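You operate a simulated robot arm through the tools that you are given. There is no shell and no other tool.

The job below is to be done with a simulated two-armed robot. You get a single attempt, and the scene is never put back.

TASK
Add 11 to the blue-framed display's SET figure and restart the line.
Fine: black dial to OFF first; blue +10 key once, blue +1 key for the rest; then AUTO and the green START. Where these are worked on the way, their far stop is far enough and under half their travel is too little: black dial.

The check looks at the end state, three seconds after you hand in, the way a careful person would. Anything else that was tipped, shoved, dropped, spilled or broken makes it a failure.

THE ROBOT
Two 7-joint arms with fingered hands on one trunk that stands fixed in place. Base frame: the origin is at the foot of the trunk, x ahead of it, y to its left, z up; the work surface is at about z = 900. Units: mm, degrees, N and s.
The left shoulder is at [55, 158, 1143], the right one opposite. With the tool pointing down near the work surface each hand reaches from about 440 to 840 mm from the base axis, measured 20 degrees to its own side. Payload 4 kg a hand.
Tool frame (each hand has its own): the origin (TCP) lies between the finger pads and is the grasp point; the fingertips stand 30 mm ahead of it; z points along the fingers, y is the line along which they close. The gripper opens to 104 mm; its body begins 35 mm behind the TCP. The gripper is a hand of 4 fingers: y runs from the thumb to the fingers, the wrist lies at [-15, -104, -178] in the tool frame.
Orientation is that of the tool frame in the base frame, as [roll, pitch, yaw] about the fixed x, y, z axes, in that order (R = Rz(yaw) Ry(pitch) Rx(roll)). With the fingers straight down and the wrist toward the robot, the tool's x, y and z point along [0, 1, 0], [1, 0, 0] and [0, 0, -1] of the base frame.

THE INTERFACE
- The arms move only by the tool arm_command. It takes "left_moves", "right_moves" or both (then of equal length, played together; a hand with none holds still); each is a list of rows, each a list of 6 numbers: the shift along the tool's x, y, z in units of 150 mm (1.0 is 150 mm), then the turn, a rotation vector about the tool's x, y, z in units of 120 degrees (1.0 is 120 degrees). In form: [[tx, ty, tz, wx, wy, wz], ...]. A call has 1 to 20 rows; each row is the pose to reach, as a shift and turn from the pose commanded when the call began, along the tool's axes at that moment. A call with a number of a shift or a turn outside -1 to 1 is refused whole. A row lasts 0.2 s, in which the tool goes at most 50 mm and 8.6 degrees; a call with a longer step from one row to the next is refused whole. A pose out of reach is approached as far as the arm can. The call stops where the force on the tool passes 40 N (or 10 N more than at its start, if that is more) or the arm is blocked; 0.2 s more then pass. In this call time passes only in rows, and 0.2 s behind the last. It gives the time, the measured TCP pose, the force on the tool (base axes), the opening and the grip force at its end, in the units of the frame above (readings bear some noise), with the torque about the TCP (base axes, N m) and any sound that the robot's microphone picked up.
- Cameras (640 x 400 px; columns grow to the right, rows downward): "scene" is now at [112, -60, 1311]; the picture's right is [-0.72, -0.69, 0.01], its down [-0.35, 0.36, -0.87] and it looks along [0.59, -0.63, -0.50] (base axes); focal length 214 px, centre (320, 200). "left" rides on the left gripper at [-61, -92, -130] in its tool frame; the picture's right is [-0.81, -0.28, 0.52], its down [0.53, -0.71, 0.45] and it looks along [0.24, 0.64, 0.72] (tool axes); focal length 275 px, centre (320, 200). "right" rides on the right gripper at [61, -92, -130] in its tool frame; the picture's right is [-0.81, 0.27, -0.52], its down [-0.53, -0.71, 0.46] and it looks along [-0.24, 0.65, 0.72] (tool axes); focal length 275 px, centre (320, 200). There is no depth. A picture from a camera that has moved, and an enlarged one, comes with that camera's place and axes in the base frame and with its lens. The place of the scene camera against the robot may be out by one fixed shift of up to 18 mm in any direction.
- snapshot(camera): a new picture of that camera. No time passes.
- move_column(by): moves the trunk up (or, below 0, down) by that many mm; the arms and the scene camera ride with it, the base frame stays. It gives what a move gives, with no picture.
- move_fingers(index, middle, ring, thumb_bend, thumb_turn, hand): sets how far each is bent, from 0 (flat) to 1 (curled in); at 0.3 the hand is open as for a grip, at 0.7 the pads meet at the TCP. One left out holds its place. A second passes; each finger stops where it meets its share of the squeeze, and holds until it gets a number again. It is the only way to open and close the hand. It gives what a move gives, with no picture; readings hold the bend of each and the force on the fingers (four entries, about 0 where the hand has none), thumb and palm. thumb_turn goes from beside the hand (0) to across from the fingers (1), as for a grip.
- head_to(pan, tilt): turns the head with the scene camera to pan (to the left, within 80 degrees either way) and tilt (down, from -29 to 69), counted from straight ahead of the robot. It gives what a move gives.
- enlarge(camera, box): a new picture of the part [left, top, right, bottom] of that camera's present view, enlarged. No time passes.
- hand_in(): hands the job in; it is judged then, once.

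Places have to be worked out from the pictures, the camera data and where the tool is seen. Open the grippers and draw the arms clear of the work before you hand the job in, unless the task says otherwise.

The tools are called after "Emit:" as a command line: name --argument value ..., lists and objects as JSON in quotes. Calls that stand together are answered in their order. arm_command: Moves the arms, as the interface text tells. Its arguments: {"type":"object","properties":{"left_moves":{"type":"array"},"right_moves":{"type":"array"}},"required":[]} The other tools are called the same way: move_column (by) moves the trunk up or down; move_fingers (index, middle, ring, thumb_bend, thumb_turn, hand) moves the fingers one by one; head_to (pan, tilt) turns the head that bears the scene camera; snapshot (camera) takes a picture; enlarge (camera, box) takes an enlarged picture of a part of a camera's view; hand_in () hands the job in.

At the start:

```text
time: 0.0
left_ee_pos: [554.4, -9.4, 1268.4]
left_ee_rot: [-180.0, 0.0, 90.1]
left_contact_force: [-0.6, 0.3, -0.6]
left_wrist_torque: [0.03, -0.01, 0.03]
left_finger_gap: 103.7
left_finger_force: 0.0
left_shape: jaw
left_bend: [0.3, 0.3, 0.3, 0.3, 0.98]
left_finger forces: [0.0, 0.1, 0.1, 0.0, 0.1, 0.1]
right_ee_pos: [360.4, -484.8, 1193.1]
right_ee_rot: [-179.8, -0.1, 90.0]
right_contact_force: [-0.4, 1.3, 0.3]
right_wrist_torque: [0.0, -0.01, 0.01]
right_finger_gap: 103.7
right_finger_force: 0.0
right_shape: jaw
right_bend: [0.3, 0.3, 0.3, 0.3, 0.98]
right_finger forces: [0.0, 0.0, 0.0, 0.0, 0.0, 0.0]
trunk travel left (down, up): [-350.0, 157.0]
head pan, tilt (commanded): [-46.3, 29.5]
```

scene: 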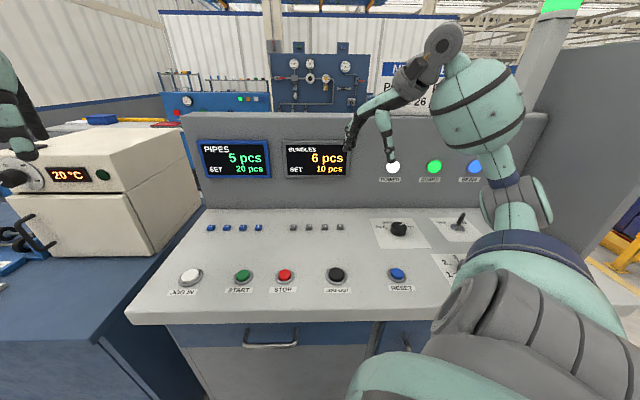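
right: 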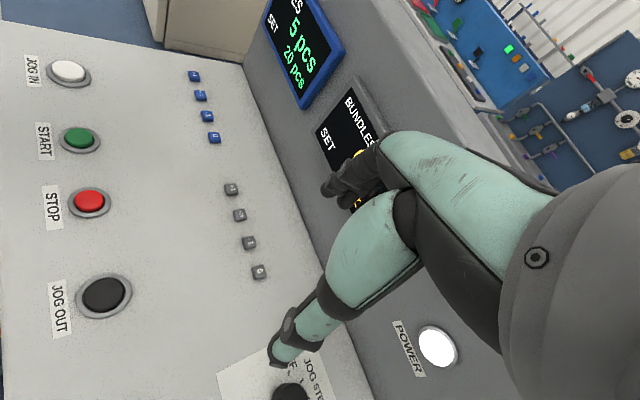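
left: 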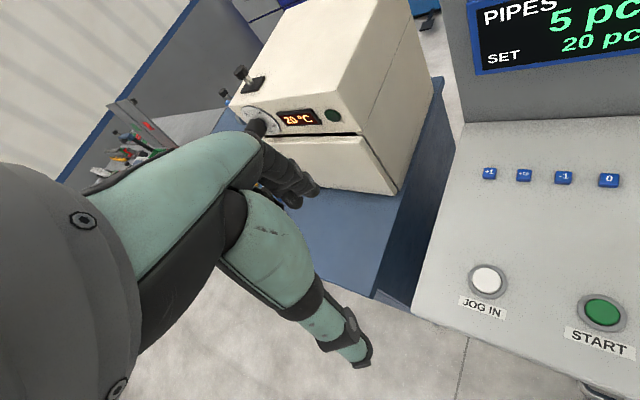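

The scene picture shows a sloped control desk to the front right, with blue keys, a black dial and push buttons. I enlarge parts of it to read the labels before moving anything.

Emit:
enlarge --camera "scene" --box '[180, 130, 360, 300]'

Emit:
enlarge --camera "scene" --box '[340, 130, 520, 300]'

Emit:
enlarge --camera "left" --box '[440, 130, 640, 255]'

Emit:
enlarge --camera "right" --box '[160, 50, 360, 400]'

```text
2.35 times, centred on (270, 215) of scene
camera zoom: at [112.0, -60.0, 1311.0], right [-0.72, -0.69, 0.01], down [-0.35, 0.36, -0.87], along [0.59, -0.63, -0.5], focal length 505 px, centre (438, 165)
```

zoom: 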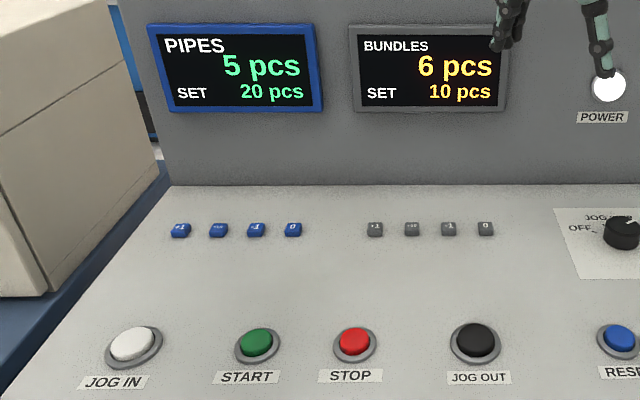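

```text
2.35 times, centred on (430, 215) of scene
camera zoom: at [112.0, -60.0, 1311.0], right [-0.72, -0.69, 0.01], down [-0.35, 0.36, -0.87], along [0.59, -0.63, -0.5], focal length 505 px, centre (61, 165)
```

zoom: 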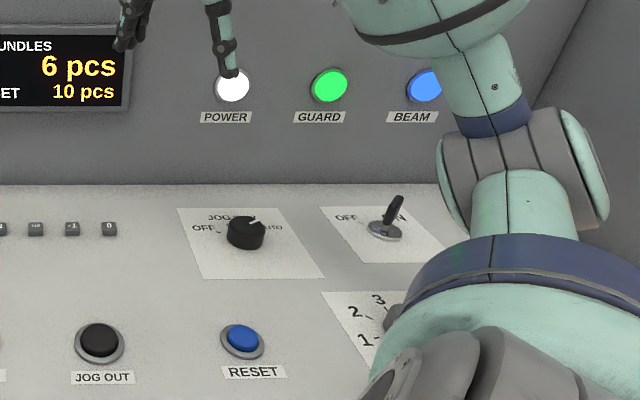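

```text
3.20 times, centred on (540, 192) of left
camera zoom: at [462.6, -72.0, 1399.7], right [-0.27, -0.81, -0.52], down [-0.71, 0.53, -0.45], along [0.64, 0.24, -0.72], focal length 881 px, centre (-384, 224)
```

zoom: 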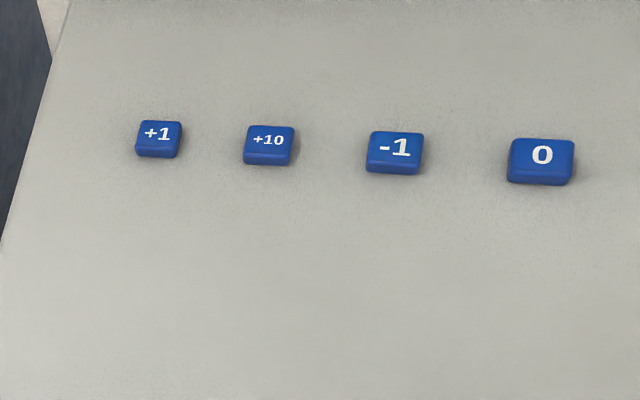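

```text
1.14 times, centred on (260, 225) of right
camera zoom: at [269.4, -423.0, 1323.8], right [0.28, -0.81, 0.52], down [-0.71, -0.53, -0.45], along [0.64, -0.24, -0.73], focal length 315 px, centre (389, 171)
```

zoom: 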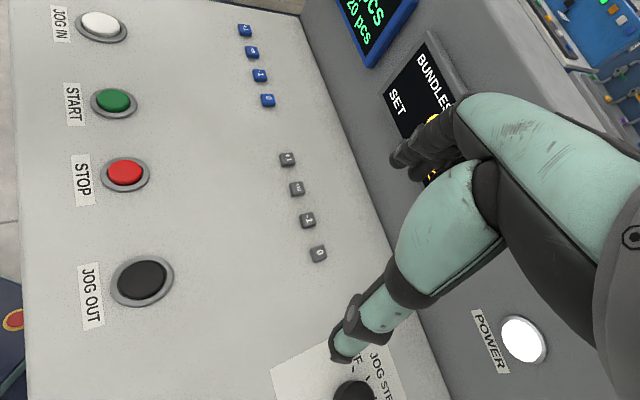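

The desk looks level at about z = 900–910, turned about 46° to the right, with the key row ordered +1, +10, -1, 0. Next I enlarge the dial and displays to read the present dial position.

Emit:
enlarge --camera "scene" --box '[365, 205, 445, 255]'

Emit:
enlarge --camera "scene" --box '[195, 210, 355, 300]'

Emit:
enlarge --camera "right" --box '[200, 300, 360, 400]'

Emit:
enlarge --camera "scene" --box '[330, 60, 450, 180]'

```text
8.00 times, centred on (405, 230) of scene
camera zoom: at [112.0, -60.0, 1311.0], right [-0.72, -0.69, 0.01], down [-0.35, 0.36, -0.87], along [0.59, -0.63, -0.5], focal length 1716 px, centre (-360, -40)
```

zoom: 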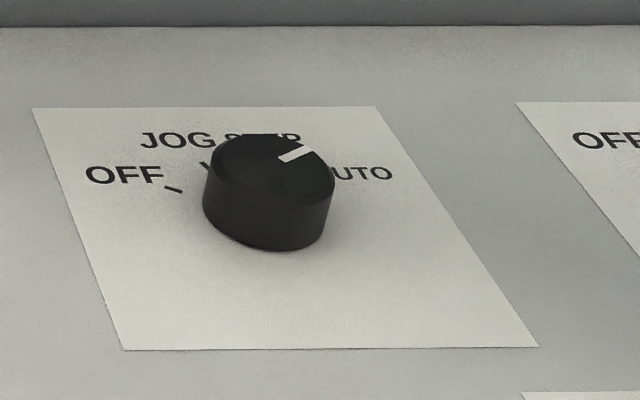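

```text
4.00 times, centred on (275, 255) of scene
camera zoom: at [112.0, -60.0, 1311.0], right [-0.72, -0.69, 0.01], down [-0.35, 0.36, -0.87], along [0.59, -0.63, -0.5], focal length 858 px, centre (500, -20)
```

zoom: 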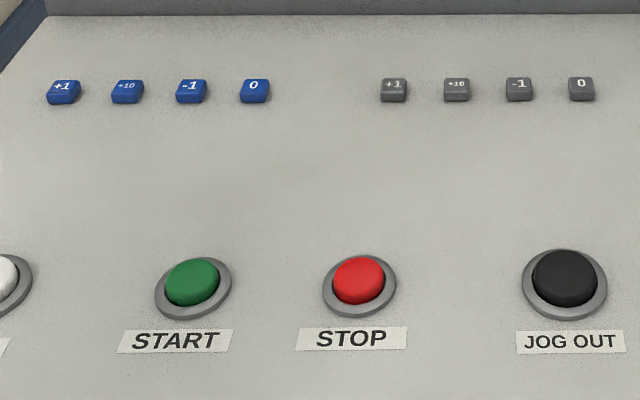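

```text
4.00 times, centred on (280, 350) of right
camera zoom: at [269.4, -423.0, 1323.8], right [0.28, -0.81, 0.52], down [-0.71, -0.53, -0.45], along [0.64, -0.24, -0.73], focal length 1101 px, centre (480, -400)
```

zoom: 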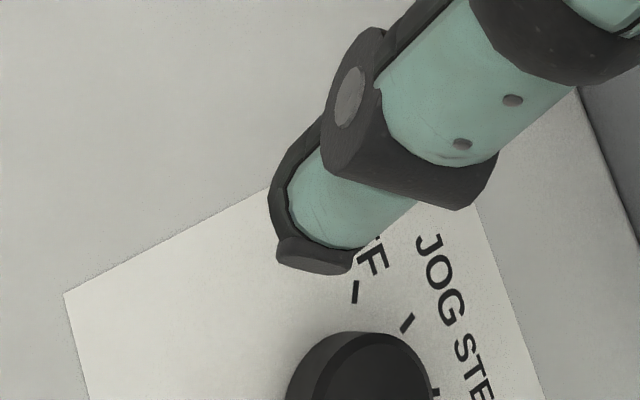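

```text
3.33 times, centred on (390, 120) of scene
camera zoom: at [112.0, -60.0, 1311.0], right [-0.72, -0.69, 0.01], down [-0.35, 0.36, -0.87], along [0.59, -0.63, -0.5], focal length 715 px, centre (87, 467)
```

zoom: 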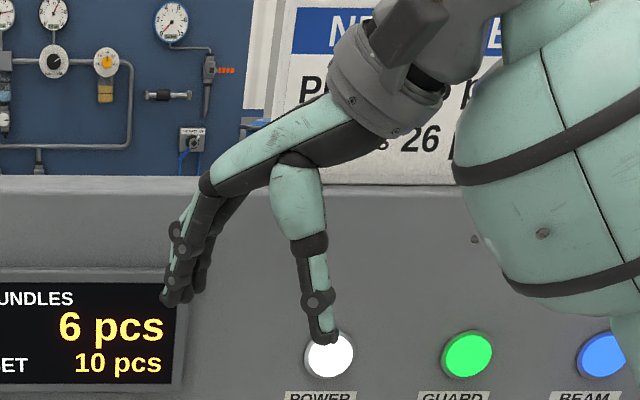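

The dial now seems to point at AUTO (roughly 56° right of straight back), with a knob about 48 mm across, near (305, -610). I turn the right hand in place by 46° so that its frame lines up with the desk and its camera looks over the dial.

Emit:
arm_command --right_moves '[[0, 0, 0, 0, 0, 0.0643], [0, 0, 0, 0, 0, 0.1286], [0, 0, 0, 0, 0, 0.1929], [0, 0, 0, 0, 0, 0.2572], [0, 0, 0, 0, 0, 0.3215], [0, 0, 0, 0, 0, 0.3858]]'

```text
time: 1.4
left_ee_pos: [538.8, -9.5, 1275.7]
left_ee_rot: [179.3, 0.0, 90.1]
left_contact_force: [0.3, -0.9, 0.6]
left_wrist_torque: [0.03, 0.0, 0.0]
left_finger_gap: 103.8
left_finger_force: 0.0
left_shape: jaw
left_bend: [0.3, 0.3, 0.3, 0.3, 0.98]
left_finger forces: [0.0, 0.1, 0.1, 0.0, 0.0, 0.0]
right_ee_pos: [350.7, -482.5, 1198.5]
right_ee_rot: [179.0, -1.4, 44.1]
right_contact_force: [-0.8, -0.1, -0.3]
right_wrist_torque: [0.01, 0.03, -0.01]
right_finger_gap: 103.8
right_finger_force: 0.0
right_shape: jaw
right_bend: [0.3, 0.3, 0.3, 0.3, 0.98]
right_finger forces: [0.0, 0.0, 0.0, 0.0, 0.0, 0.0]
trunk travel left (down, up): [-350.0, 157.0]
head pan, tilt (commanded): [-46.3, 29.5]
```

Both arms drifted by about 10–15 mm, and the right hand is now at yaw 44. I take pictures from all cameras.

Emit:
snapshot --camera "right"

Emit:
snapshot --camera "scene"

Emit:
snapshot --camera "left"

```text
taken
camera right: at [327.0, -373.8, 1330.2], right [-0.41, -0.76, 0.5], down [-0.87, 0.14, -0.48], along [0.3, -0.63, -0.72], focal length 275 px, centre (320, 200)
```

right: 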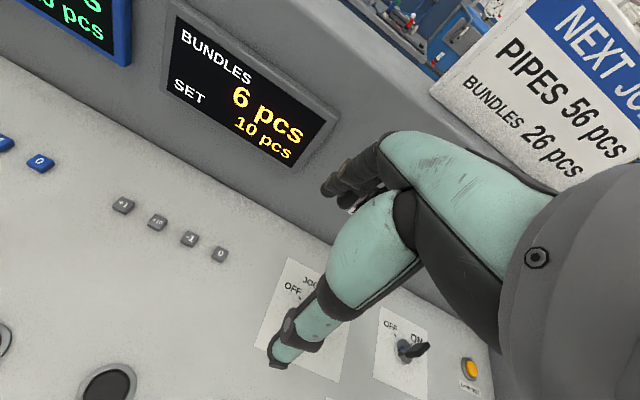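

```text
taken
camera scene: at [111.4, -59.5, 1311.1], right [-0.72, -0.69, 0.01], down [-0.35, 0.36, -0.87], along [0.6, -0.63, -0.5], focal length 214 px, centre (320, 200)
```

scene: 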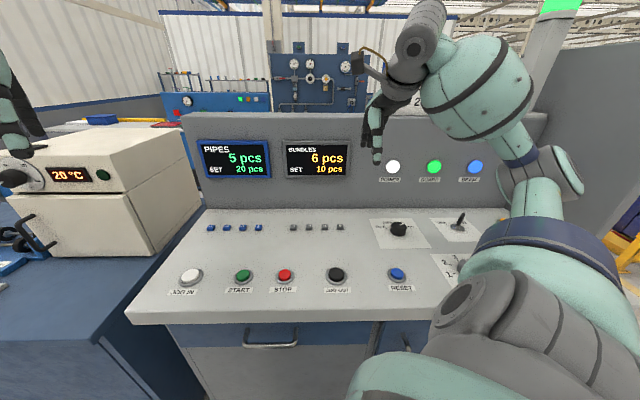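

```text
taken
camera left: at [445.2, -71.5, 1405.7], right [-0.27, -0.81, -0.52], down [-0.71, 0.53, -0.46], along [0.65, 0.25, -0.72], focal length 275 px, centre (320, 200)
```

left: 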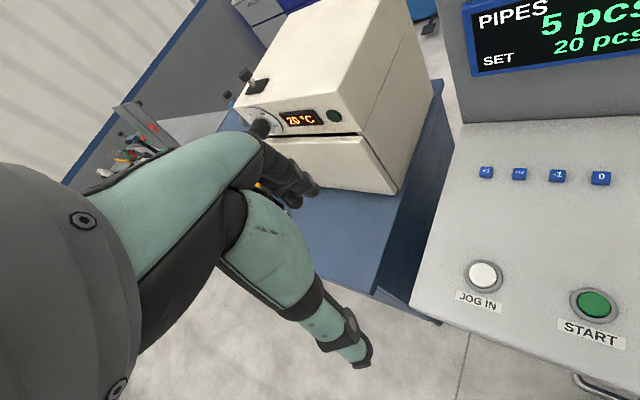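

The thumb hides the dial in the right camera. While the hand is high and clear, I try a pointing shape with the index out and the other fingers curled, to see where its tip lies.

Emit:
move_fingers --hand "right" --index 0.3 --middle 1.0 --ring 1.0 --thumb_bend 0.6 --thumb_turn 0.0

```text
time: 2.4
left_ee_pos: [538.5, -9.7, 1275.5]
left_ee_rot: [179.3, 0.0, 90.1]
left_contact_force: [-0.5, 0.0, 0.3]
left_wrist_torque: [-0.02, -0.02, -0.03]
left_finger_gap: 103.9
left_finger_force: 0.1
left_shape: jaw
left_bend: [0.3, 0.3, 0.3, 0.3, 0.98]
left_finger forces: [0.0, 0.0, 0.1, 0.1, 0.0, 0.0]
right_ee_pos: [350.7, -483.2, 1200.3]
right_ee_rot: [179.1, -1.4, 44.2]
right_contact_force: [-0.4, 0.3, 0.6]
right_wrist_torque: [0.0, -0.03, 0.02]
right_finger_gap: 110.8
right_finger_force: 0.0
right_shape: fingers
right_bend: [0.3, 1.0, 1.0, 0.6, 0.0]
right_finger forces: [0.0, 0.0, 0.0, 0.0, 0.0, 0.0]
trunk travel left (down, up): [-350.0, 157.0]
head pan, tilt (commanded): [-46.3, 29.5]
```

The hand has taken the pointing shape. I look at it from its own camera and from the scene camera.

Emit:
snapshot --camera "right"

Emit:
enlarge --camera "scene" --box '[320, 20, 480, 180]'

```text
taken
camera right: at [327.5, -374.2, 1329.7], right [-0.4, -0.76, 0.5], down [-0.87, 0.14, -0.48], along [0.29, -0.63, -0.72], focal length 275 px, centre (320, 200)
```

right: 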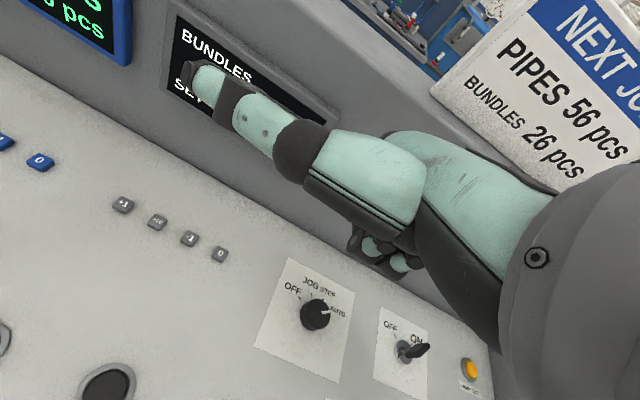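

```text
2.50 times, centred on (400, 100) of scene
camera zoom: at [112.0, -59.9, 1311.0], right [-0.72, -0.69, 0.01], down [-0.35, 0.36, -0.87], along [0.59, -0.63, -0.5], focal length 536 px, centre (120, 450)
```

zoom: 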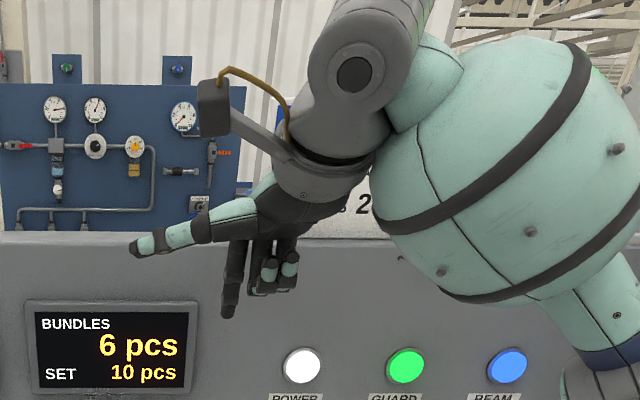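

The index points down and the thumb juts sideways, hiding the index from the hand camera. The dial is now visible, so I enlarge it.

Emit:
enlarge --camera "right" --box '[250, 255, 370, 385]'

Emit:
move_fingers --hand "right" --thumb_bend 1.0 --thumb_turn 0.0

Emit:
snapshot --camera "right"

Emit:
enlarge --camera "scene" --box '[320, 20, 480, 180]'

```text
3.08 times, centred on (310, 320) of right
camera zoom: at [327.5, -374.2, 1329.7], right [-0.4, -0.76, 0.5], down [-0.87, 0.14, -0.48], along [0.29, -0.63, -0.72], focal length 847 px, centre (351, -169)
```

zoom: 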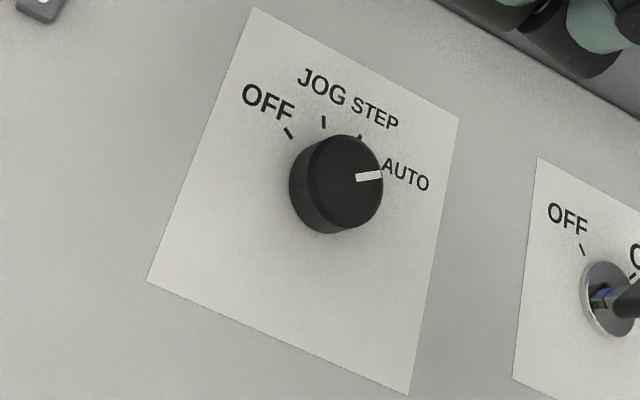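

```text
time: 3.4
left_ee_pos: [540.0, -9.9, 1275.9]
left_ee_rot: [179.4, 0.0, 90.0]
left_contact_force: [0.4, -0.1, -0.2]
left_wrist_torque: [0.01, 0.01, 0.0]
left_finger_gap: 103.9
left_finger_force: 0.1
left_shape: jaw
left_bend: [0.3, 0.3, 0.3, 0.3, 0.98]
left_finger forces: [0.0, 0.0, 0.0, 0.0, 0.1, 0.0]
right_ee_pos: [351.1, -483.2, 1198.9]
right_ee_rot: [179.0, -1.3, 44.2]
right_contact_force: [0.4, -0.8, 0.7]
right_wrist_torque: [-0.01, 0.0, 0.0]
right_finger_gap: 52.5
right_finger_force: 0.1
right_shape: fingers
right_bend: [0.3, 1.0, 1.0, 1.0, 0.0]
right_finger forces: [0.1, 0.1, 0.1, 0.0, 0.0, 0.0]
trunk travel left (down, up): [-350.0, 157.0]
head pan, tilt (commanded): [-46.3, 29.5]
```

```text
taken
camera right: at [327.5, -374.3, 1329.7], right [-0.4, -0.76, 0.5], down [-0.87, 0.14, -0.48], along [0.29, -0.63, -0.72], focal length 275 px, centre (320, 200)
```

right: 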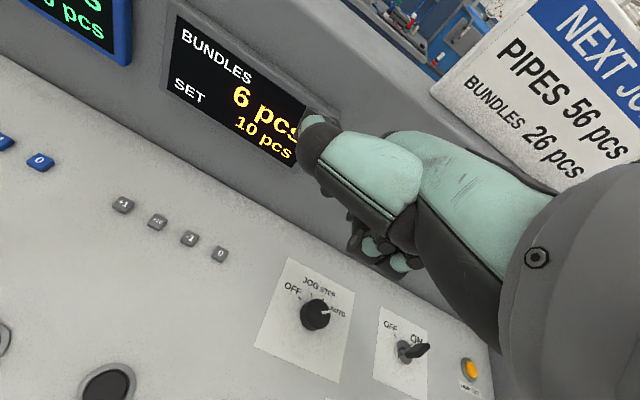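

```text
2.50 times, centred on (400, 100) of scene
camera zoom: at [112.0, -60.0, 1311.0], right [-0.72, -0.69, 0.01], down [-0.35, 0.36, -0.87], along [0.59, -0.63, -0.5], focal length 536 px, centre (120, 450)
```

zoom: 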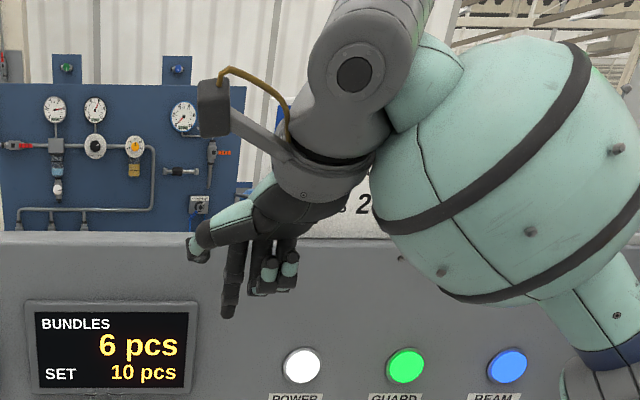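

The dial clearly points at AUTO, with OFF, JOG and STEP to its left. I now try the thumb across and curled, so that the hand camera can see the index tip.

Emit:
move_fingers --hand "right" --thumb_bend 1.0 --thumb_turn 1.0

Emit:
snapshot --camera "right"

Emit:
enlarge --camera "scene" --box '[320, 20, 480, 180]'

```text
time: 4.4
left_ee_pos: [539.1, -10.4, 1277.1]
left_ee_rot: [179.3, 0.1, 90.1]
left_contact_force: [0.4, 0.1, 0.0]
left_wrist_torque: [0.02, 0.04, 0.02]
left_finger_gap: 103.8
left_finger_force: 0.0
left_shape: jaw
left_bend: [0.3, 0.3, 0.3, 0.3, 0.98]
left_finger forces: [0.1, 0.1, 0.1, 0.0, 0.0, 0.0]
right_ee_pos: [350.7, -483.6, 1199.4]
right_ee_rot: [179.1, -1.3, 44.2]
right_contact_force: [0.2, -0.2, -0.1]
right_wrist_torque: [-0.01, 0.05, -0.02]
right_finger_gap: 28.8
right_finger_force: 0.1
right_shape: fingers
right_bend: [0.29, 1.0, 1.0, 0.99, 1.0]
right_finger forces: [0.1, 0.1, 0.0, 0.0, 0.0, 0.0]
trunk travel left (down, up): [-350.0, 157.0]
head pan, tilt (commanded): [-46.3, 29.5]
```

```text
taken
camera right: at [327.4, -374.3, 1329.8], right [-0.4, -0.76, 0.5], down [-0.87, 0.14, -0.48], along [0.29, -0.63, -0.72], focal length 275 px, centre (320, 200)
```

right: 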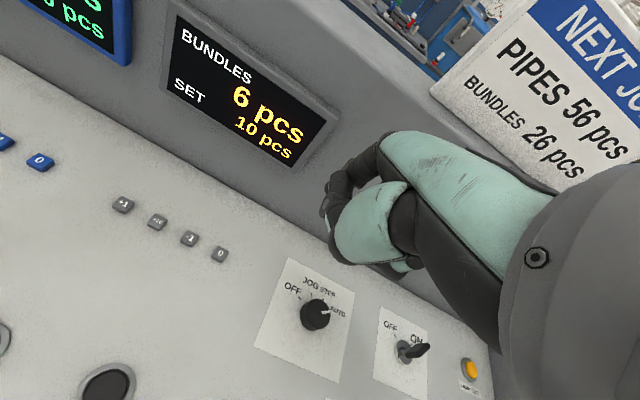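

```text
2.50 times, centred on (400, 100) of scene
camera zoom: at [112.0, -60.0, 1311.0], right [-0.72, -0.69, 0.01], down [-0.35, 0.36, -0.87], along [0.59, -0.63, -0.5], focal length 536 px, centre (120, 450)
```

zoom: 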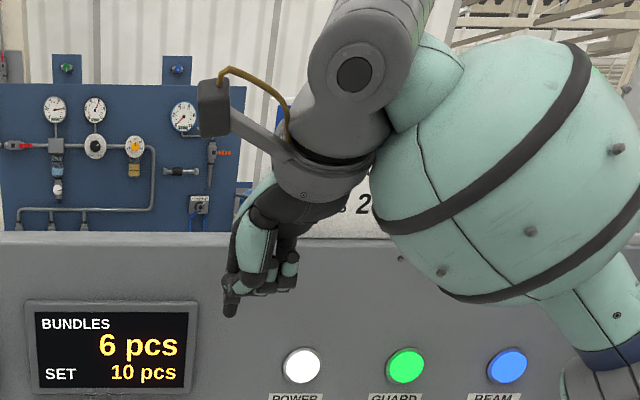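

Now the index tip is visible in the hand camera, near (326, 210). I enlarge it to fix the tip's pixel.

Emit:
enlarge --camera "right" --box '[280, 140, 440, 280]'

Emit:
enlarge --camera "scene" --box '[360, 90, 420, 150]'

Emit:
enlarge --camera "right" --box '[0, 120, 240, 280]'

```text
2.86 times, centred on (360, 210) of right
camera zoom: at [327.4, -374.3, 1329.8], right [-0.4, -0.76, 0.5], down [-0.87, 0.14, -0.48], along [0.29, -0.63, -0.72], focal length 786 px, centre (206, 171)
```

zoom: 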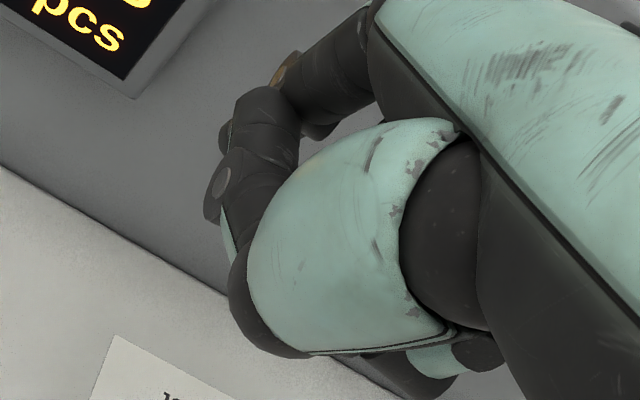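

```text
6.67 times, centred on (390, 120) of scene
camera zoom: at [112.0, -60.0, 1311.0], right [-0.72, -0.69, 0.01], down [-0.35, 0.36, -0.87], along [0.59, -0.63, -0.5], focal length 1430 px, centre (-147, 733)
```

zoom: 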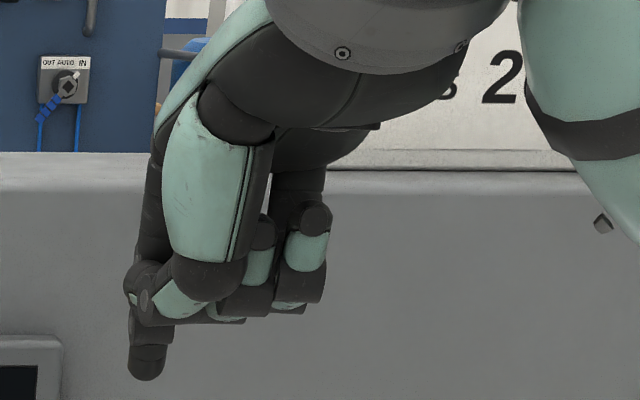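

```text
2.50 times, centred on (120, 200) of right
camera zoom: at [327.4, -374.3, 1329.8], right [-0.4, -0.76, 0.5], down [-0.87, 0.14, -0.48], along [0.29, -0.63, -0.72], focal length 688 px, centre (820, 200)
```

zoom: 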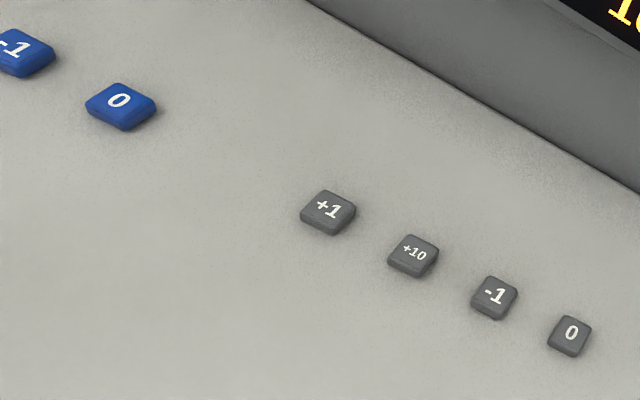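

To tell the index apart from the thumb, I bend it slightly less (0.2) and compare the pictures.

Emit:
move_fingers --hand "right" --index 0.2

Emit:
enlarge --camera "right" --box '[280, 140, 440, 280]'

Emit:
enlarge --camera "scene" --box '[360, 90, 420, 150]'

```text
time: 5.4
left_ee_pos: [539.2, -9.4, 1275.2]
left_ee_rot: [179.4, -0.1, 90.1]
left_contact_force: [0.2, 0.1, -0.9]
left_wrist_torque: [0.0, 0.03, 0.0]
left_finger_gap: 103.8
left_finger_force: 0.0
left_shape: jaw
left_bend: [0.3, 0.3, 0.3, 0.3, 0.98]
left_finger forces: [0.0, 0.1, 0.0, 0.1, 0.1, 0.1]
right_ee_pos: [351.3, -483.6, 1199.3]
right_ee_rot: [179.1, -1.4, 44.3]
right_contact_force: [-0.4, 0.4, -0.5]
right_wrist_torque: [0.02, 0.0, -0.01]
right_finger_gap: 32.3
right_finger_force: 0.0
right_shape: fingers
right_bend: [0.2, 1.0, 1.0, 1.0, 1.0]
right_finger forces: [0.1, 0.1, 0.0, 0.0, 0.0, 0.0]
trunk travel left (down, up): [-350.0, 157.0]
head pan, tilt (commanded): [-46.3, 29.5]
```

```text
2.86 times, centred on (360, 210) of right
camera zoom: at [327.4, -374.3, 1329.8], right [-0.4, -0.76, 0.5], down [-0.87, 0.14, -0.48], along [0.29, -0.63, -0.72], focal length 786 px, centre (206, 171)
```

zoom: 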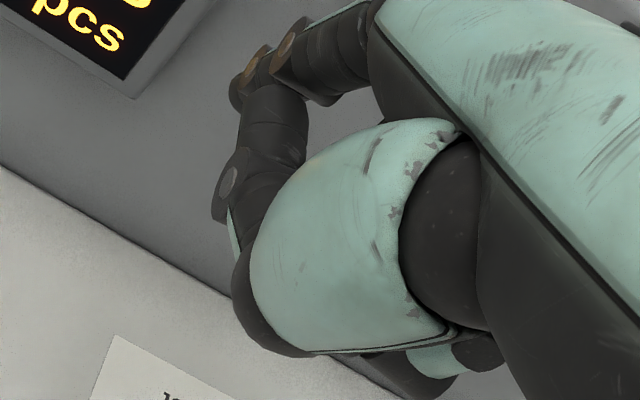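

```text
6.67 times, centred on (390, 120) of scene
camera zoom: at [112.0, -60.0, 1311.0], right [-0.72, -0.69, 0.01], down [-0.35, 0.36, -0.87], along [0.59, -0.63, -0.5], focal length 1430 px, centre (-147, 733)
```

zoom: 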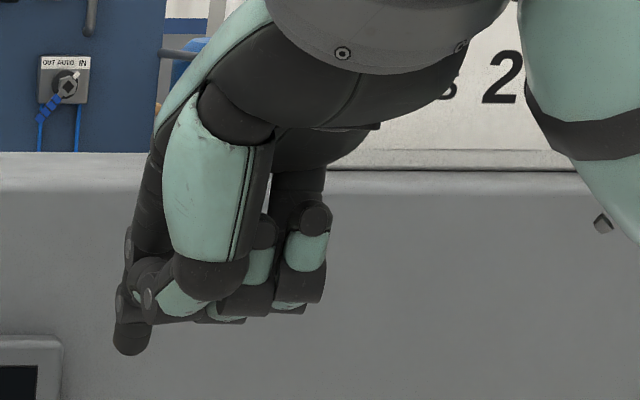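

At 0.2 the tip moved outward and 9 mm higher, so about 0.35 protrudes better. I try the thumb opened flat (bend 0) to uncover the index for the hand camera.

Emit:
move_fingers --hand "right" --index 0.35 --thumb_bend 0.0 --thumb_turn 1.0

Emit:
snapshot --camera "right"

Emit:
enlarge --camera "scene" --box '[340, 60, 440, 160]'

```text
time: 6.4
left_ee_pos: [540.2, -10.1, 1276.4]
left_ee_rot: [179.3, 0.0, 90.1]
left_contact_force: [-0.4, 0.3, -0.8]
left_wrist_torque: [-0.02, 0.01, 0.01]
left_finger_gap: 103.9
left_finger_force: 0.2
left_shape: jaw
left_bend: [0.3, 0.3, 0.3, 0.3, 0.98]
left_finger forces: [0.0, 0.0, 0.0, 0.1, 0.0, 0.0]
right_ee_pos: [352.0, -483.2, 1199.5]
right_ee_rot: [179.1, -1.3, 44.2]
right_contact_force: [-0.3, -0.3, 0.9]
right_wrist_torque: [-0.01, -0.02, -0.01]
right_finger_gap: 116.5
right_finger_force: 0.1
right_shape: fingers
right_bend: [0.35, 1.0, 1.0, 0.0, 0.95]
right_finger forces: [0.1, 0.0, 0.0, 0.0, 0.0, 0.0]
trunk travel left (down, up): [-350.0, 157.0]
head pan, tilt (commanded): [-46.3, 29.5]
```

```text
taken
camera right: at [327.4, -374.3, 1329.8], right [-0.4, -0.76, 0.5], down [-0.87, 0.14, -0.48], along [0.29, -0.63, -0.72], focal length 275 px, centre (320, 200)
```

right: 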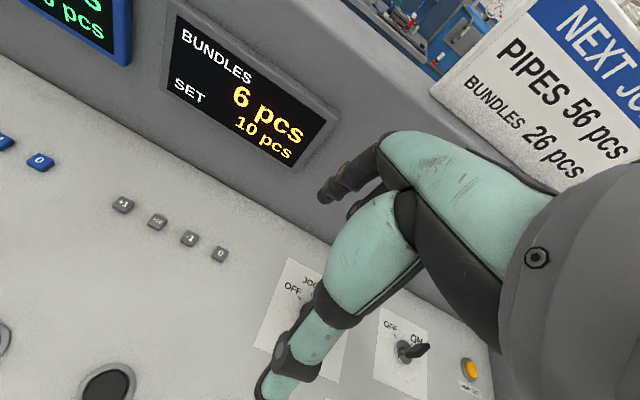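

```text
4.00 times, centred on (390, 110) of scene
camera zoom: at [112.0, -60.0, 1311.0], right [-0.72, -0.69, 0.01], down [-0.35, 0.36, -0.87], along [0.59, -0.63, -0.5], focal length 858 px, centre (40, 560)
```

zoom: 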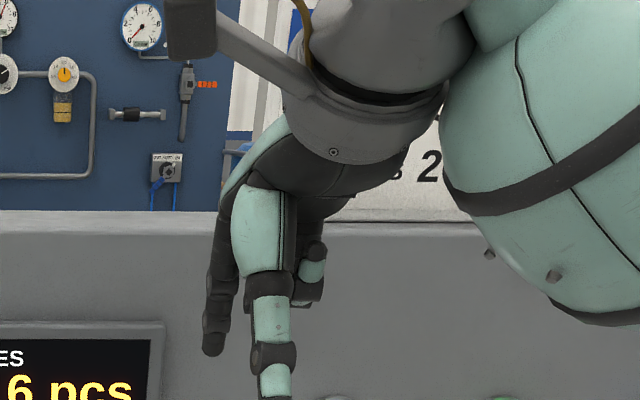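

The flat thumb leaves the index tip visible, and I will use that shape for pressing. For the dial I first open the hand as for a grip, then move it above the knob, which I place near (303, -622) with its top at about 925.

Emit:
move_fingers --hand "right" --index 0.3 --middle 0.3 --ring 0.3 --thumb_bend 0.3 --thumb_turn 1.0

Emit:
arm_command --right_moves '[[-0.15, 0.07, 0.07, 0, 0, 0], [-0.3, 0.14, 0.14, 0, 0, 0], [-0.45, 0.21, 0.21, 0, 0, 0], [-0.6, 0.28, 0.28, 0, 0, 0], [-0.75, 0.35, 0.35, 0, 0, 0], [-0.91, 0.417, 0.42, 0, 0, 0], [-0.91, 0.417, 0.42, 0, 0, 0]]'

Emit:
snapshot --camera "right"

Emit:
snapshot --camera "scene"

```text
time: 7.4
left_ee_pos: [539.5, -8.9, 1276.3]
left_ee_rot: [179.3, -0.1, 90.1]
left_contact_force: [-0.4, 0.3, 0.7]
left_wrist_torque: [0.02, -0.01, 0.02]
left_finger_gap: 104.0
left_finger_force: 0.1
left_shape: jaw
left_bend: [0.3, 0.3, 0.3, 0.3, 0.98]
left_finger forces: [0.0, 0.0, 0.0, 0.2, 0.0, 0.0]
right_ee_pos: [350.2, -482.4, 1198.9]
right_ee_rot: [179.1, -1.3, 44.2]
right_contact_force: [0.4, 0.1, -0.6]
right_wrist_torque: [0.0, -0.01, 0.01]
right_finger_gap: 103.8
right_finger_force: 0.0
right_shape: fingers
right_bend: [0.3, 0.3, 0.3, 0.3, 0.97]
right_finger forces: [0.0, 0.0, 0.1, 0.1, 0.1, 0.0]
trunk travel left (down, up): [-350.0, 157.0]
head pan, tilt (commanded): [-46.3, 29.5]
```

```text
time: 9.0
left_ee_pos: [539.5, -9.2, 1275.2]
left_ee_rot: [179.3, 0.0, 90.1]
left_contact_force: [-0.3, -0.4, 0.1]
left_wrist_torque: [-0.02, 0.01, -0.02]
left_finger_gap: 103.7
left_finger_force: 0.0
left_shape: jaw
left_bend: [0.3, 0.3, 0.3, 0.3, 0.98]
left_finger forces: [0.0, 0.0, 0.0, 0.0, 0.0, 0.0]
right_ee_pos: [290.3, -623.7, 1133.3]
right_ee_rot: [179.6, -0.4, 43.7]
right_contact_force: [-0.6, 0.6, 0.1]
right_wrist_torque: [-0.02, -0.01, -0.01]
right_finger_gap: 103.6
right_finger_force: 0.1
right_shape: fingers
right_bend: [0.3, 0.3, 0.3, 0.3, 0.97]
right_finger forces: [0.1, 0.0, 0.1, 0.0, 0.0, 0.1]
trunk travel left (down, up): [-350.0, 157.0]
head pan, tilt (commanded): [-46.3, 29.5]
```

```text
taken
camera right: at [271.0, -514.5, 1264.0], right [-0.4, -0.76, 0.51], down [-0.87, 0.15, -0.47], along [0.28, -0.63, -0.72], focal length 275 px, centre (320, 200)
```

right: 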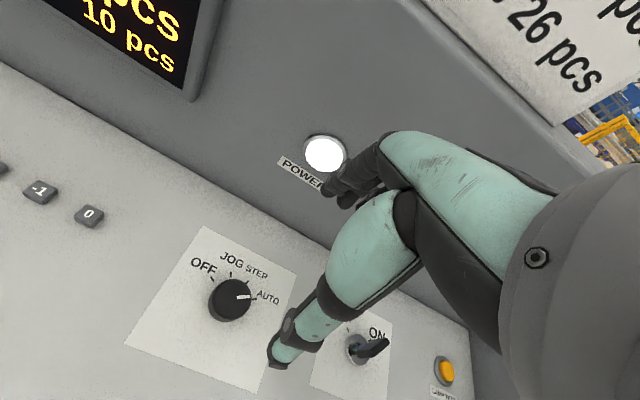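

```text
taken
camera scene: at [111.7, -59.4, 1311.0], right [-0.72, -0.69, 0.01], down [-0.35, 0.36, -0.87], along [0.6, -0.63, -0.5], focal length 214 px, centre (320, 200)
```

scene: 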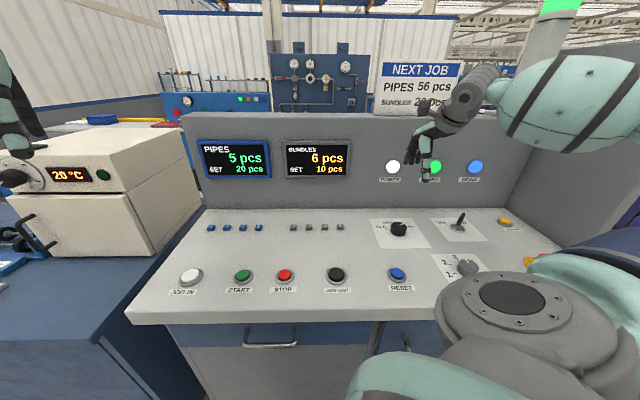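

The dial is visible left of the thumb, and two views put its top near (301, -623, 918–925). I enlarge for a finer fix of the knob and its ticks.

Emit:
enlarge --camera "right" --box '[160, 220, 300, 360]'

Emit:
enlarge --camera "right" --box '[290, 280, 400, 390]'

```text
2.86 times, centred on (230, 290) of right
camera zoom: at [271.0, -514.5, 1264.0], right [-0.4, -0.76, 0.51], down [-0.87, 0.15, -0.47], along [0.28, -0.63, -0.72], focal length 786 px, centre (577, -57)
```

zoom: 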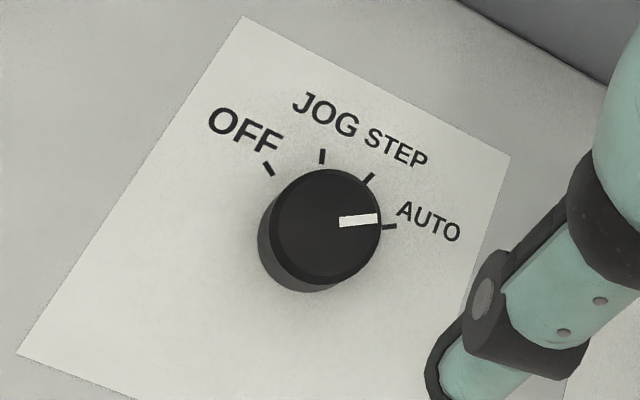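

```text
3.64 times, centred on (345, 335) of right
camera zoom: at [271.0, -514.5, 1264.0], right [-0.4, -0.76, 0.51], down [-0.87, 0.15, -0.47], along [0.28, -0.63, -0.72], focal length 1001 px, centre (229, -291)
```

zoom: 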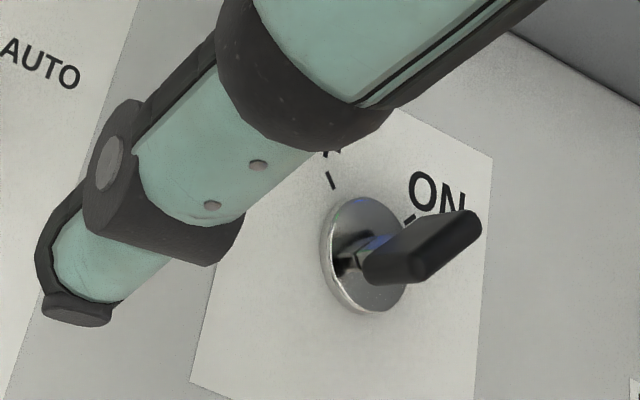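

The ticks work out to ±60° and ±20° about a centre at (300, -623.5), with a knob radius of about 23 mm. I lower to about z = 1010 over it, correct the x offset, and turn the hand 30° clockwise to have room for the counter-clockwise turn.

Emit:
arm_command --right_moves '[[0.008, 0.008, 0.137, 0, 0, 0.0417], [0.016, 0.015, 0.273, 0, 0, 0.0833], [0.024, 0.023, 0.41, 0, 0, 0.125], [0.032, 0.03, 0.547, 0, 0, 0.1667], [0.04, 0.038, 0.683, 0, 0, 0.2083], [0.048, 0.046, 0.82, 0, 0, 0.25], [0.048, 0.046, 0.82, 0, 0, 0.25]]'

Emit:
snapshot --camera "right"

Emit:
enlarge --camera "scene" --box '[350, 130, 490, 270]'

```text
time: 10.6
left_ee_pos: [539.5, -10.2, 1276.5]
left_ee_rot: [179.3, 0.0, 90.1]
left_contact_force: [0.0, -0.3, -0.2]
left_wrist_torque: [0.06, 0.01, 0.0]
left_finger_gap: 103.6
left_finger_force: 0.1
left_shape: jaw
left_bend: [0.3, 0.3, 0.3, 0.3, 0.98]
left_finger forces: [0.0, 0.1, 0.0, 0.0, 0.0, 0.0]
right_ee_pos: [301.6, -624.0, 1012.5]
right_ee_rot: [179.8, -0.7, 13.6]
right_contact_force: [-0.2, -0.5, 0.3]
right_wrist_torque: [0.0, 0.04, 0.01]
right_finger_gap: 103.4
right_finger_force: 0.1
right_shape: fingers
right_bend: [0.3, 0.3, 0.3, 0.3, 0.97]
right_finger forces: [0.0, 0.0, 0.0, 0.0, 0.1, 0.0]
trunk travel left (down, up): [-350.0, 157.0]
head pan, tilt (commanded): [-46.3, 29.5]
```

```text
taken
camera right: at [338.2, -519.7, 1142.8], right [-0.73, -0.46, 0.51], down [-0.68, 0.57, -0.46], along [-0.08, -0.68, -0.73], focal length 275 px, centre (320, 200)
```

right: 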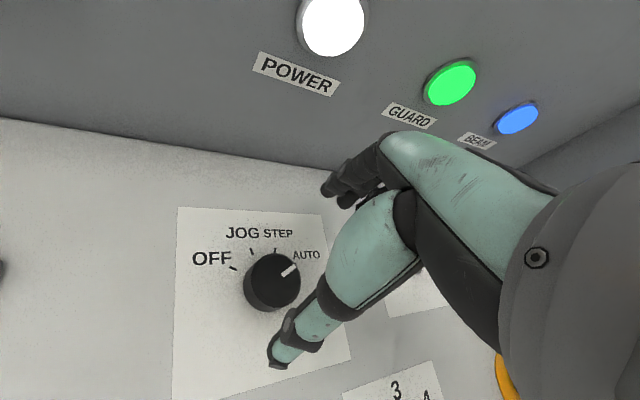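

```text
2.86 times, centred on (420, 200) of scene
camera zoom: at [111.6, -59.7, 1311.0], right [-0.72, -0.69, 0.01], down [-0.35, 0.36, -0.87], along [0.59, -0.63, -0.5], focal length 613 px, centre (34, 200)
```

zoom: 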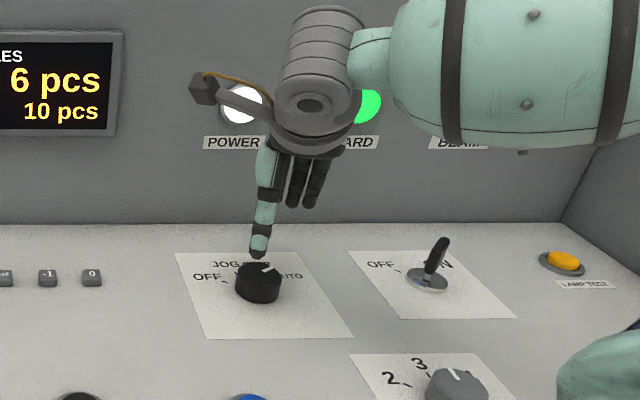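

Position tracking is good: the hand is at (301.6, -624) over the knob. I test whether a further 30° clockwise (yaw about -17) is reachable, so that one grip covers the 120° of travel.

Emit:
arm_command --right_moves '[[0, 0, 0, 0, 0, 0.0625], [0, 0, 0, 0, 0, 0.125], [0, 0, 0, 0, 0, 0.1875], [0, 0, 0, 0, 0, 0.25], [0, 0, 0, 0, 0, 0.25]]'

Emit:
snapshot --camera "right"

Emit:
snapshot --camera "scene"

```text
time: 11.8
left_ee_pos: [540.0, -9.4, 1276.0]
left_ee_rot: [179.3, 0.1, 90.1]
left_contact_force: [0.4, 0.8, -0.7]
left_wrist_torque: [0.0, -0.02, -0.01]
left_finger_gap: 104.1
left_finger_force: 0.0
left_shape: jaw
left_bend: [0.3, 0.3, 0.3, 0.3, 0.98]
left_finger forces: [0.0, 0.0, 0.1, 0.1, 0.0, 0.0]
right_ee_pos: [302.8, -624.2, 1012.3]
right_ee_rot: [-179.7, -0.5, -16.7]
right_contact_force: [0.6, 0.1, -0.9]
right_wrist_torque: [-0.01, -0.01, -0.04]
right_finger_gap: 103.4
right_finger_force: 0.0
right_shape: fingers
right_bend: [0.3, 0.3, 0.3, 0.3, 0.97]
right_finger forces: [0.1, 0.0, 0.1, 0.0, 0.0, 0.1]
trunk travel left (down, up): [-350.0, 157.0]
head pan, tilt (commanded): [-46.3, 29.5]
```

```text
taken
camera right: at [387.0, -552.7, 1142.7], right [-0.86, -0.03, 0.51], down [-0.3, 0.84, -0.46], along [-0.41, -0.55, -0.73], focal length 275 px, centre (320, 200)
```

right: 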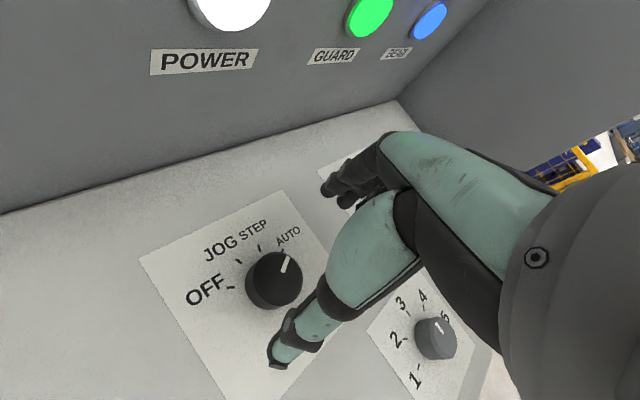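

```text
taken
camera scene: at [111.5, -59.8, 1311.0], right [-0.72, -0.69, 0.01], down [-0.35, 0.36, -0.87], along [0.6, -0.63, -0.5], focal length 214 px, centre (320, 200)
```

scene: 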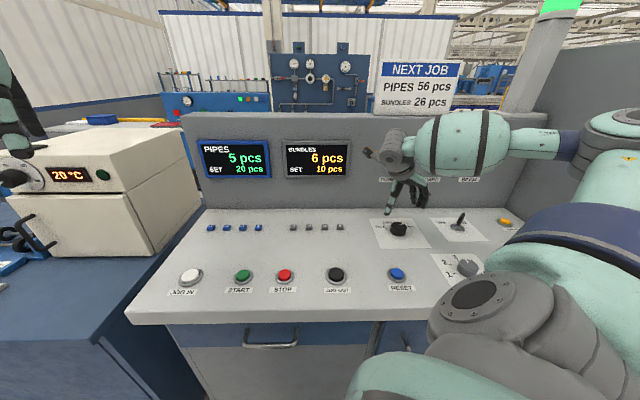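

Yaw -16.7 is reachable and the TCP stays centred over the knob, with no obstacles near the fingers. I descend to about z = 938, which should put the fingertips around the knob some 6–8 mm above the desk.

Emit:
arm_command --right_moves '[[0, 0, 0.15, 0, 0, 0], [0, 0, 0.3, 0, 0, 0], [0, 0, 0.42, 0, 0, 0], [0, 0, 0.493, 0, 0, 0], [0, 0, 0.493, 0, 0, 0]]'

Emit:
snapshot --camera "right"

Emit:
enlarge --camera "scene" --box '[360, 160, 460, 260]'

```text
time: 13.0
left_ee_pos: [540.7, -10.1, 1276.9]
left_ee_rot: [179.2, 0.0, 90.0]
left_contact_force: [1.1, 0.4, 0.5]
left_wrist_torque: [-0.01, 0.02, 0.0]
left_finger_gap: 103.7
left_finger_force: 0.0
left_shape: jaw
left_bend: [0.3, 0.3, 0.3, 0.3, 0.98]
left_finger forces: [0.0, 0.1, 0.0, 0.0, 0.0, 0.0]
right_ee_pos: [304.1, -625.3, 938.1]
right_ee_rot: [-179.7, -0.7, -16.3]
right_contact_force: [0.7, -0.2, 0.0]
right_wrist_torque: [-0.01, -0.01, 0.0]
right_finger_gap: 103.6
right_finger_force: 0.1
right_shape: fingers
right_bend: [0.3, 0.3, 0.3, 0.3, 0.97]
right_finger forces: [0.0, 0.1, 0.0, 0.0, 0.0, 0.1]
trunk travel left (down, up): [-350.0, 157.0]
head pan, tilt (commanded): [-46.3, 29.5]
```

```text
taken
camera right: at [387.2, -552.7, 1069.0], right [-0.86, -0.04, 0.51], down [-0.3, 0.84, -0.46], along [-0.41, -0.55, -0.73], focal length 275 px, centre (320, 200)
```

right: 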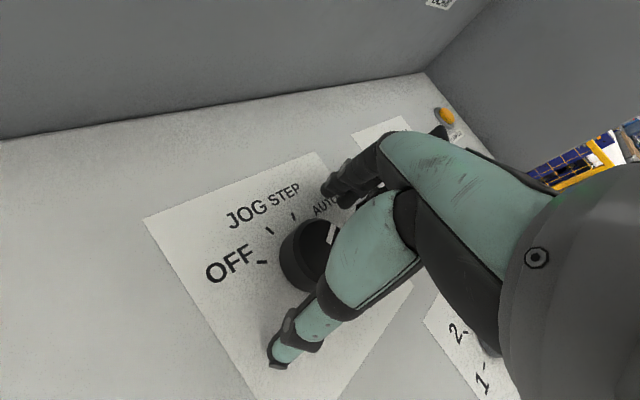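

```text
4.00 times, centred on (410, 210) of scene
camera zoom: at [111.8, -59.8, 1311.0], right [-0.72, -0.69, 0.01], down [-0.35, 0.36, -0.87], along [0.6, -0.63, -0.5], focal length 858 px, centre (-40, 160)
```

zoom: 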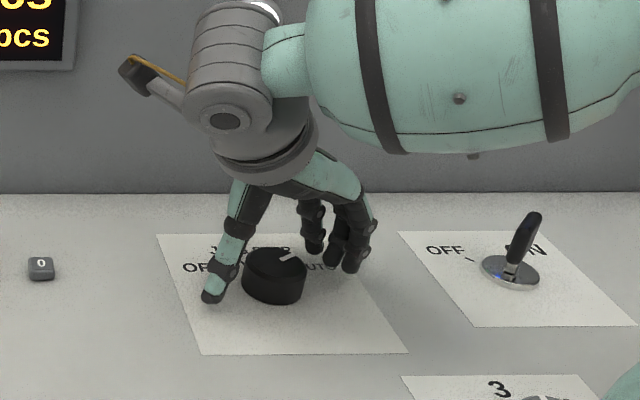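

The fingers straddle the knob, with the thumb on its left and three fingers on its right, and the TCP is centred. I close the fingers onto it.

Emit:
move_fingers --hand "right" --index 0.7 --middle 0.7 --ring 0.7 --thumb_bend 0.7

Emit:
snapshot --camera "right"

Emit:
enlarge --camera "scene" --box '[360, 160, 460, 260]'

```text
time: 14.0
left_ee_pos: [539.2, -12.2, 1276.2]
left_ee_rot: [179.3, 0.0, 90.0]
left_contact_force: [0.5, -0.3, 0.2]
left_wrist_torque: [-0.02, 0.0, -0.03]
left_finger_gap: 104.1
left_finger_force: 0.0
left_shape: jaw
left_bend: [0.3, 0.3, 0.3, 0.3, 0.98]
left_finger forces: [0.0, 0.0, 0.1, 0.0, 0.0, 0.1]
right_ee_pos: [303.4, -626.3, 937.4]
right_ee_rot: [-179.8, -0.6, -16.5]
right_contact_force: [-3.0, -12.6, 1.6]
right_wrist_torque: [-0.32, 0.11, 0.08]
right_finger_gap: 38.7
right_finger_force: 16.4
right_shape: fingers
right_bend: [0.56, 0.58, 0.67, 0.57, 1.0]
right_finger forces: [10.2, 9.8, 2.5, 0.0, 10.3, 0.0]
trunk travel left (down, up): [-350.0, 157.0]
head pan, tilt (commanded): [-46.3, 29.5]
```

```text
taken
camera right: at [386.6, -555.0, 1069.1], right [-0.86, -0.03, 0.51], down [-0.3, 0.84, -0.46], along [-0.41, -0.55, -0.73], focal length 275 px, centre (320, 200)
```

right: 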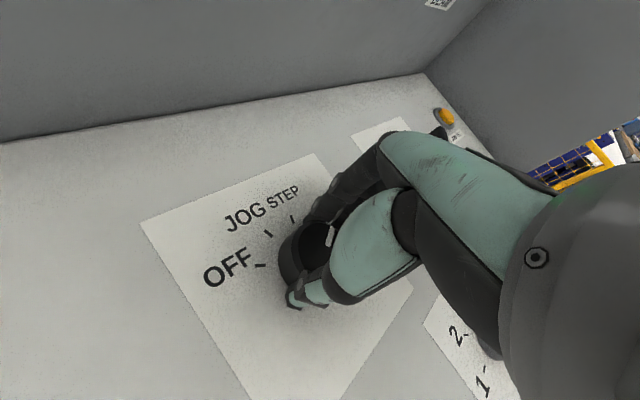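

```text
4.00 times, centred on (410, 210) of scene
camera zoom: at [111.1, -61.7, 1311.0], right [-0.72, -0.69, 0.01], down [-0.35, 0.36, -0.87], along [0.6, -0.63, -0.5], focal length 858 px, centre (-40, 160)
```

zoom: 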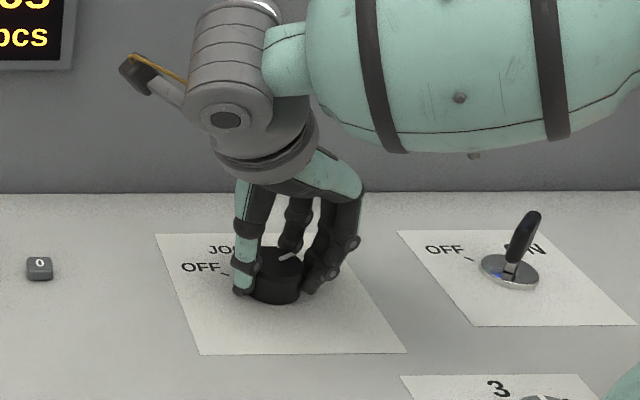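

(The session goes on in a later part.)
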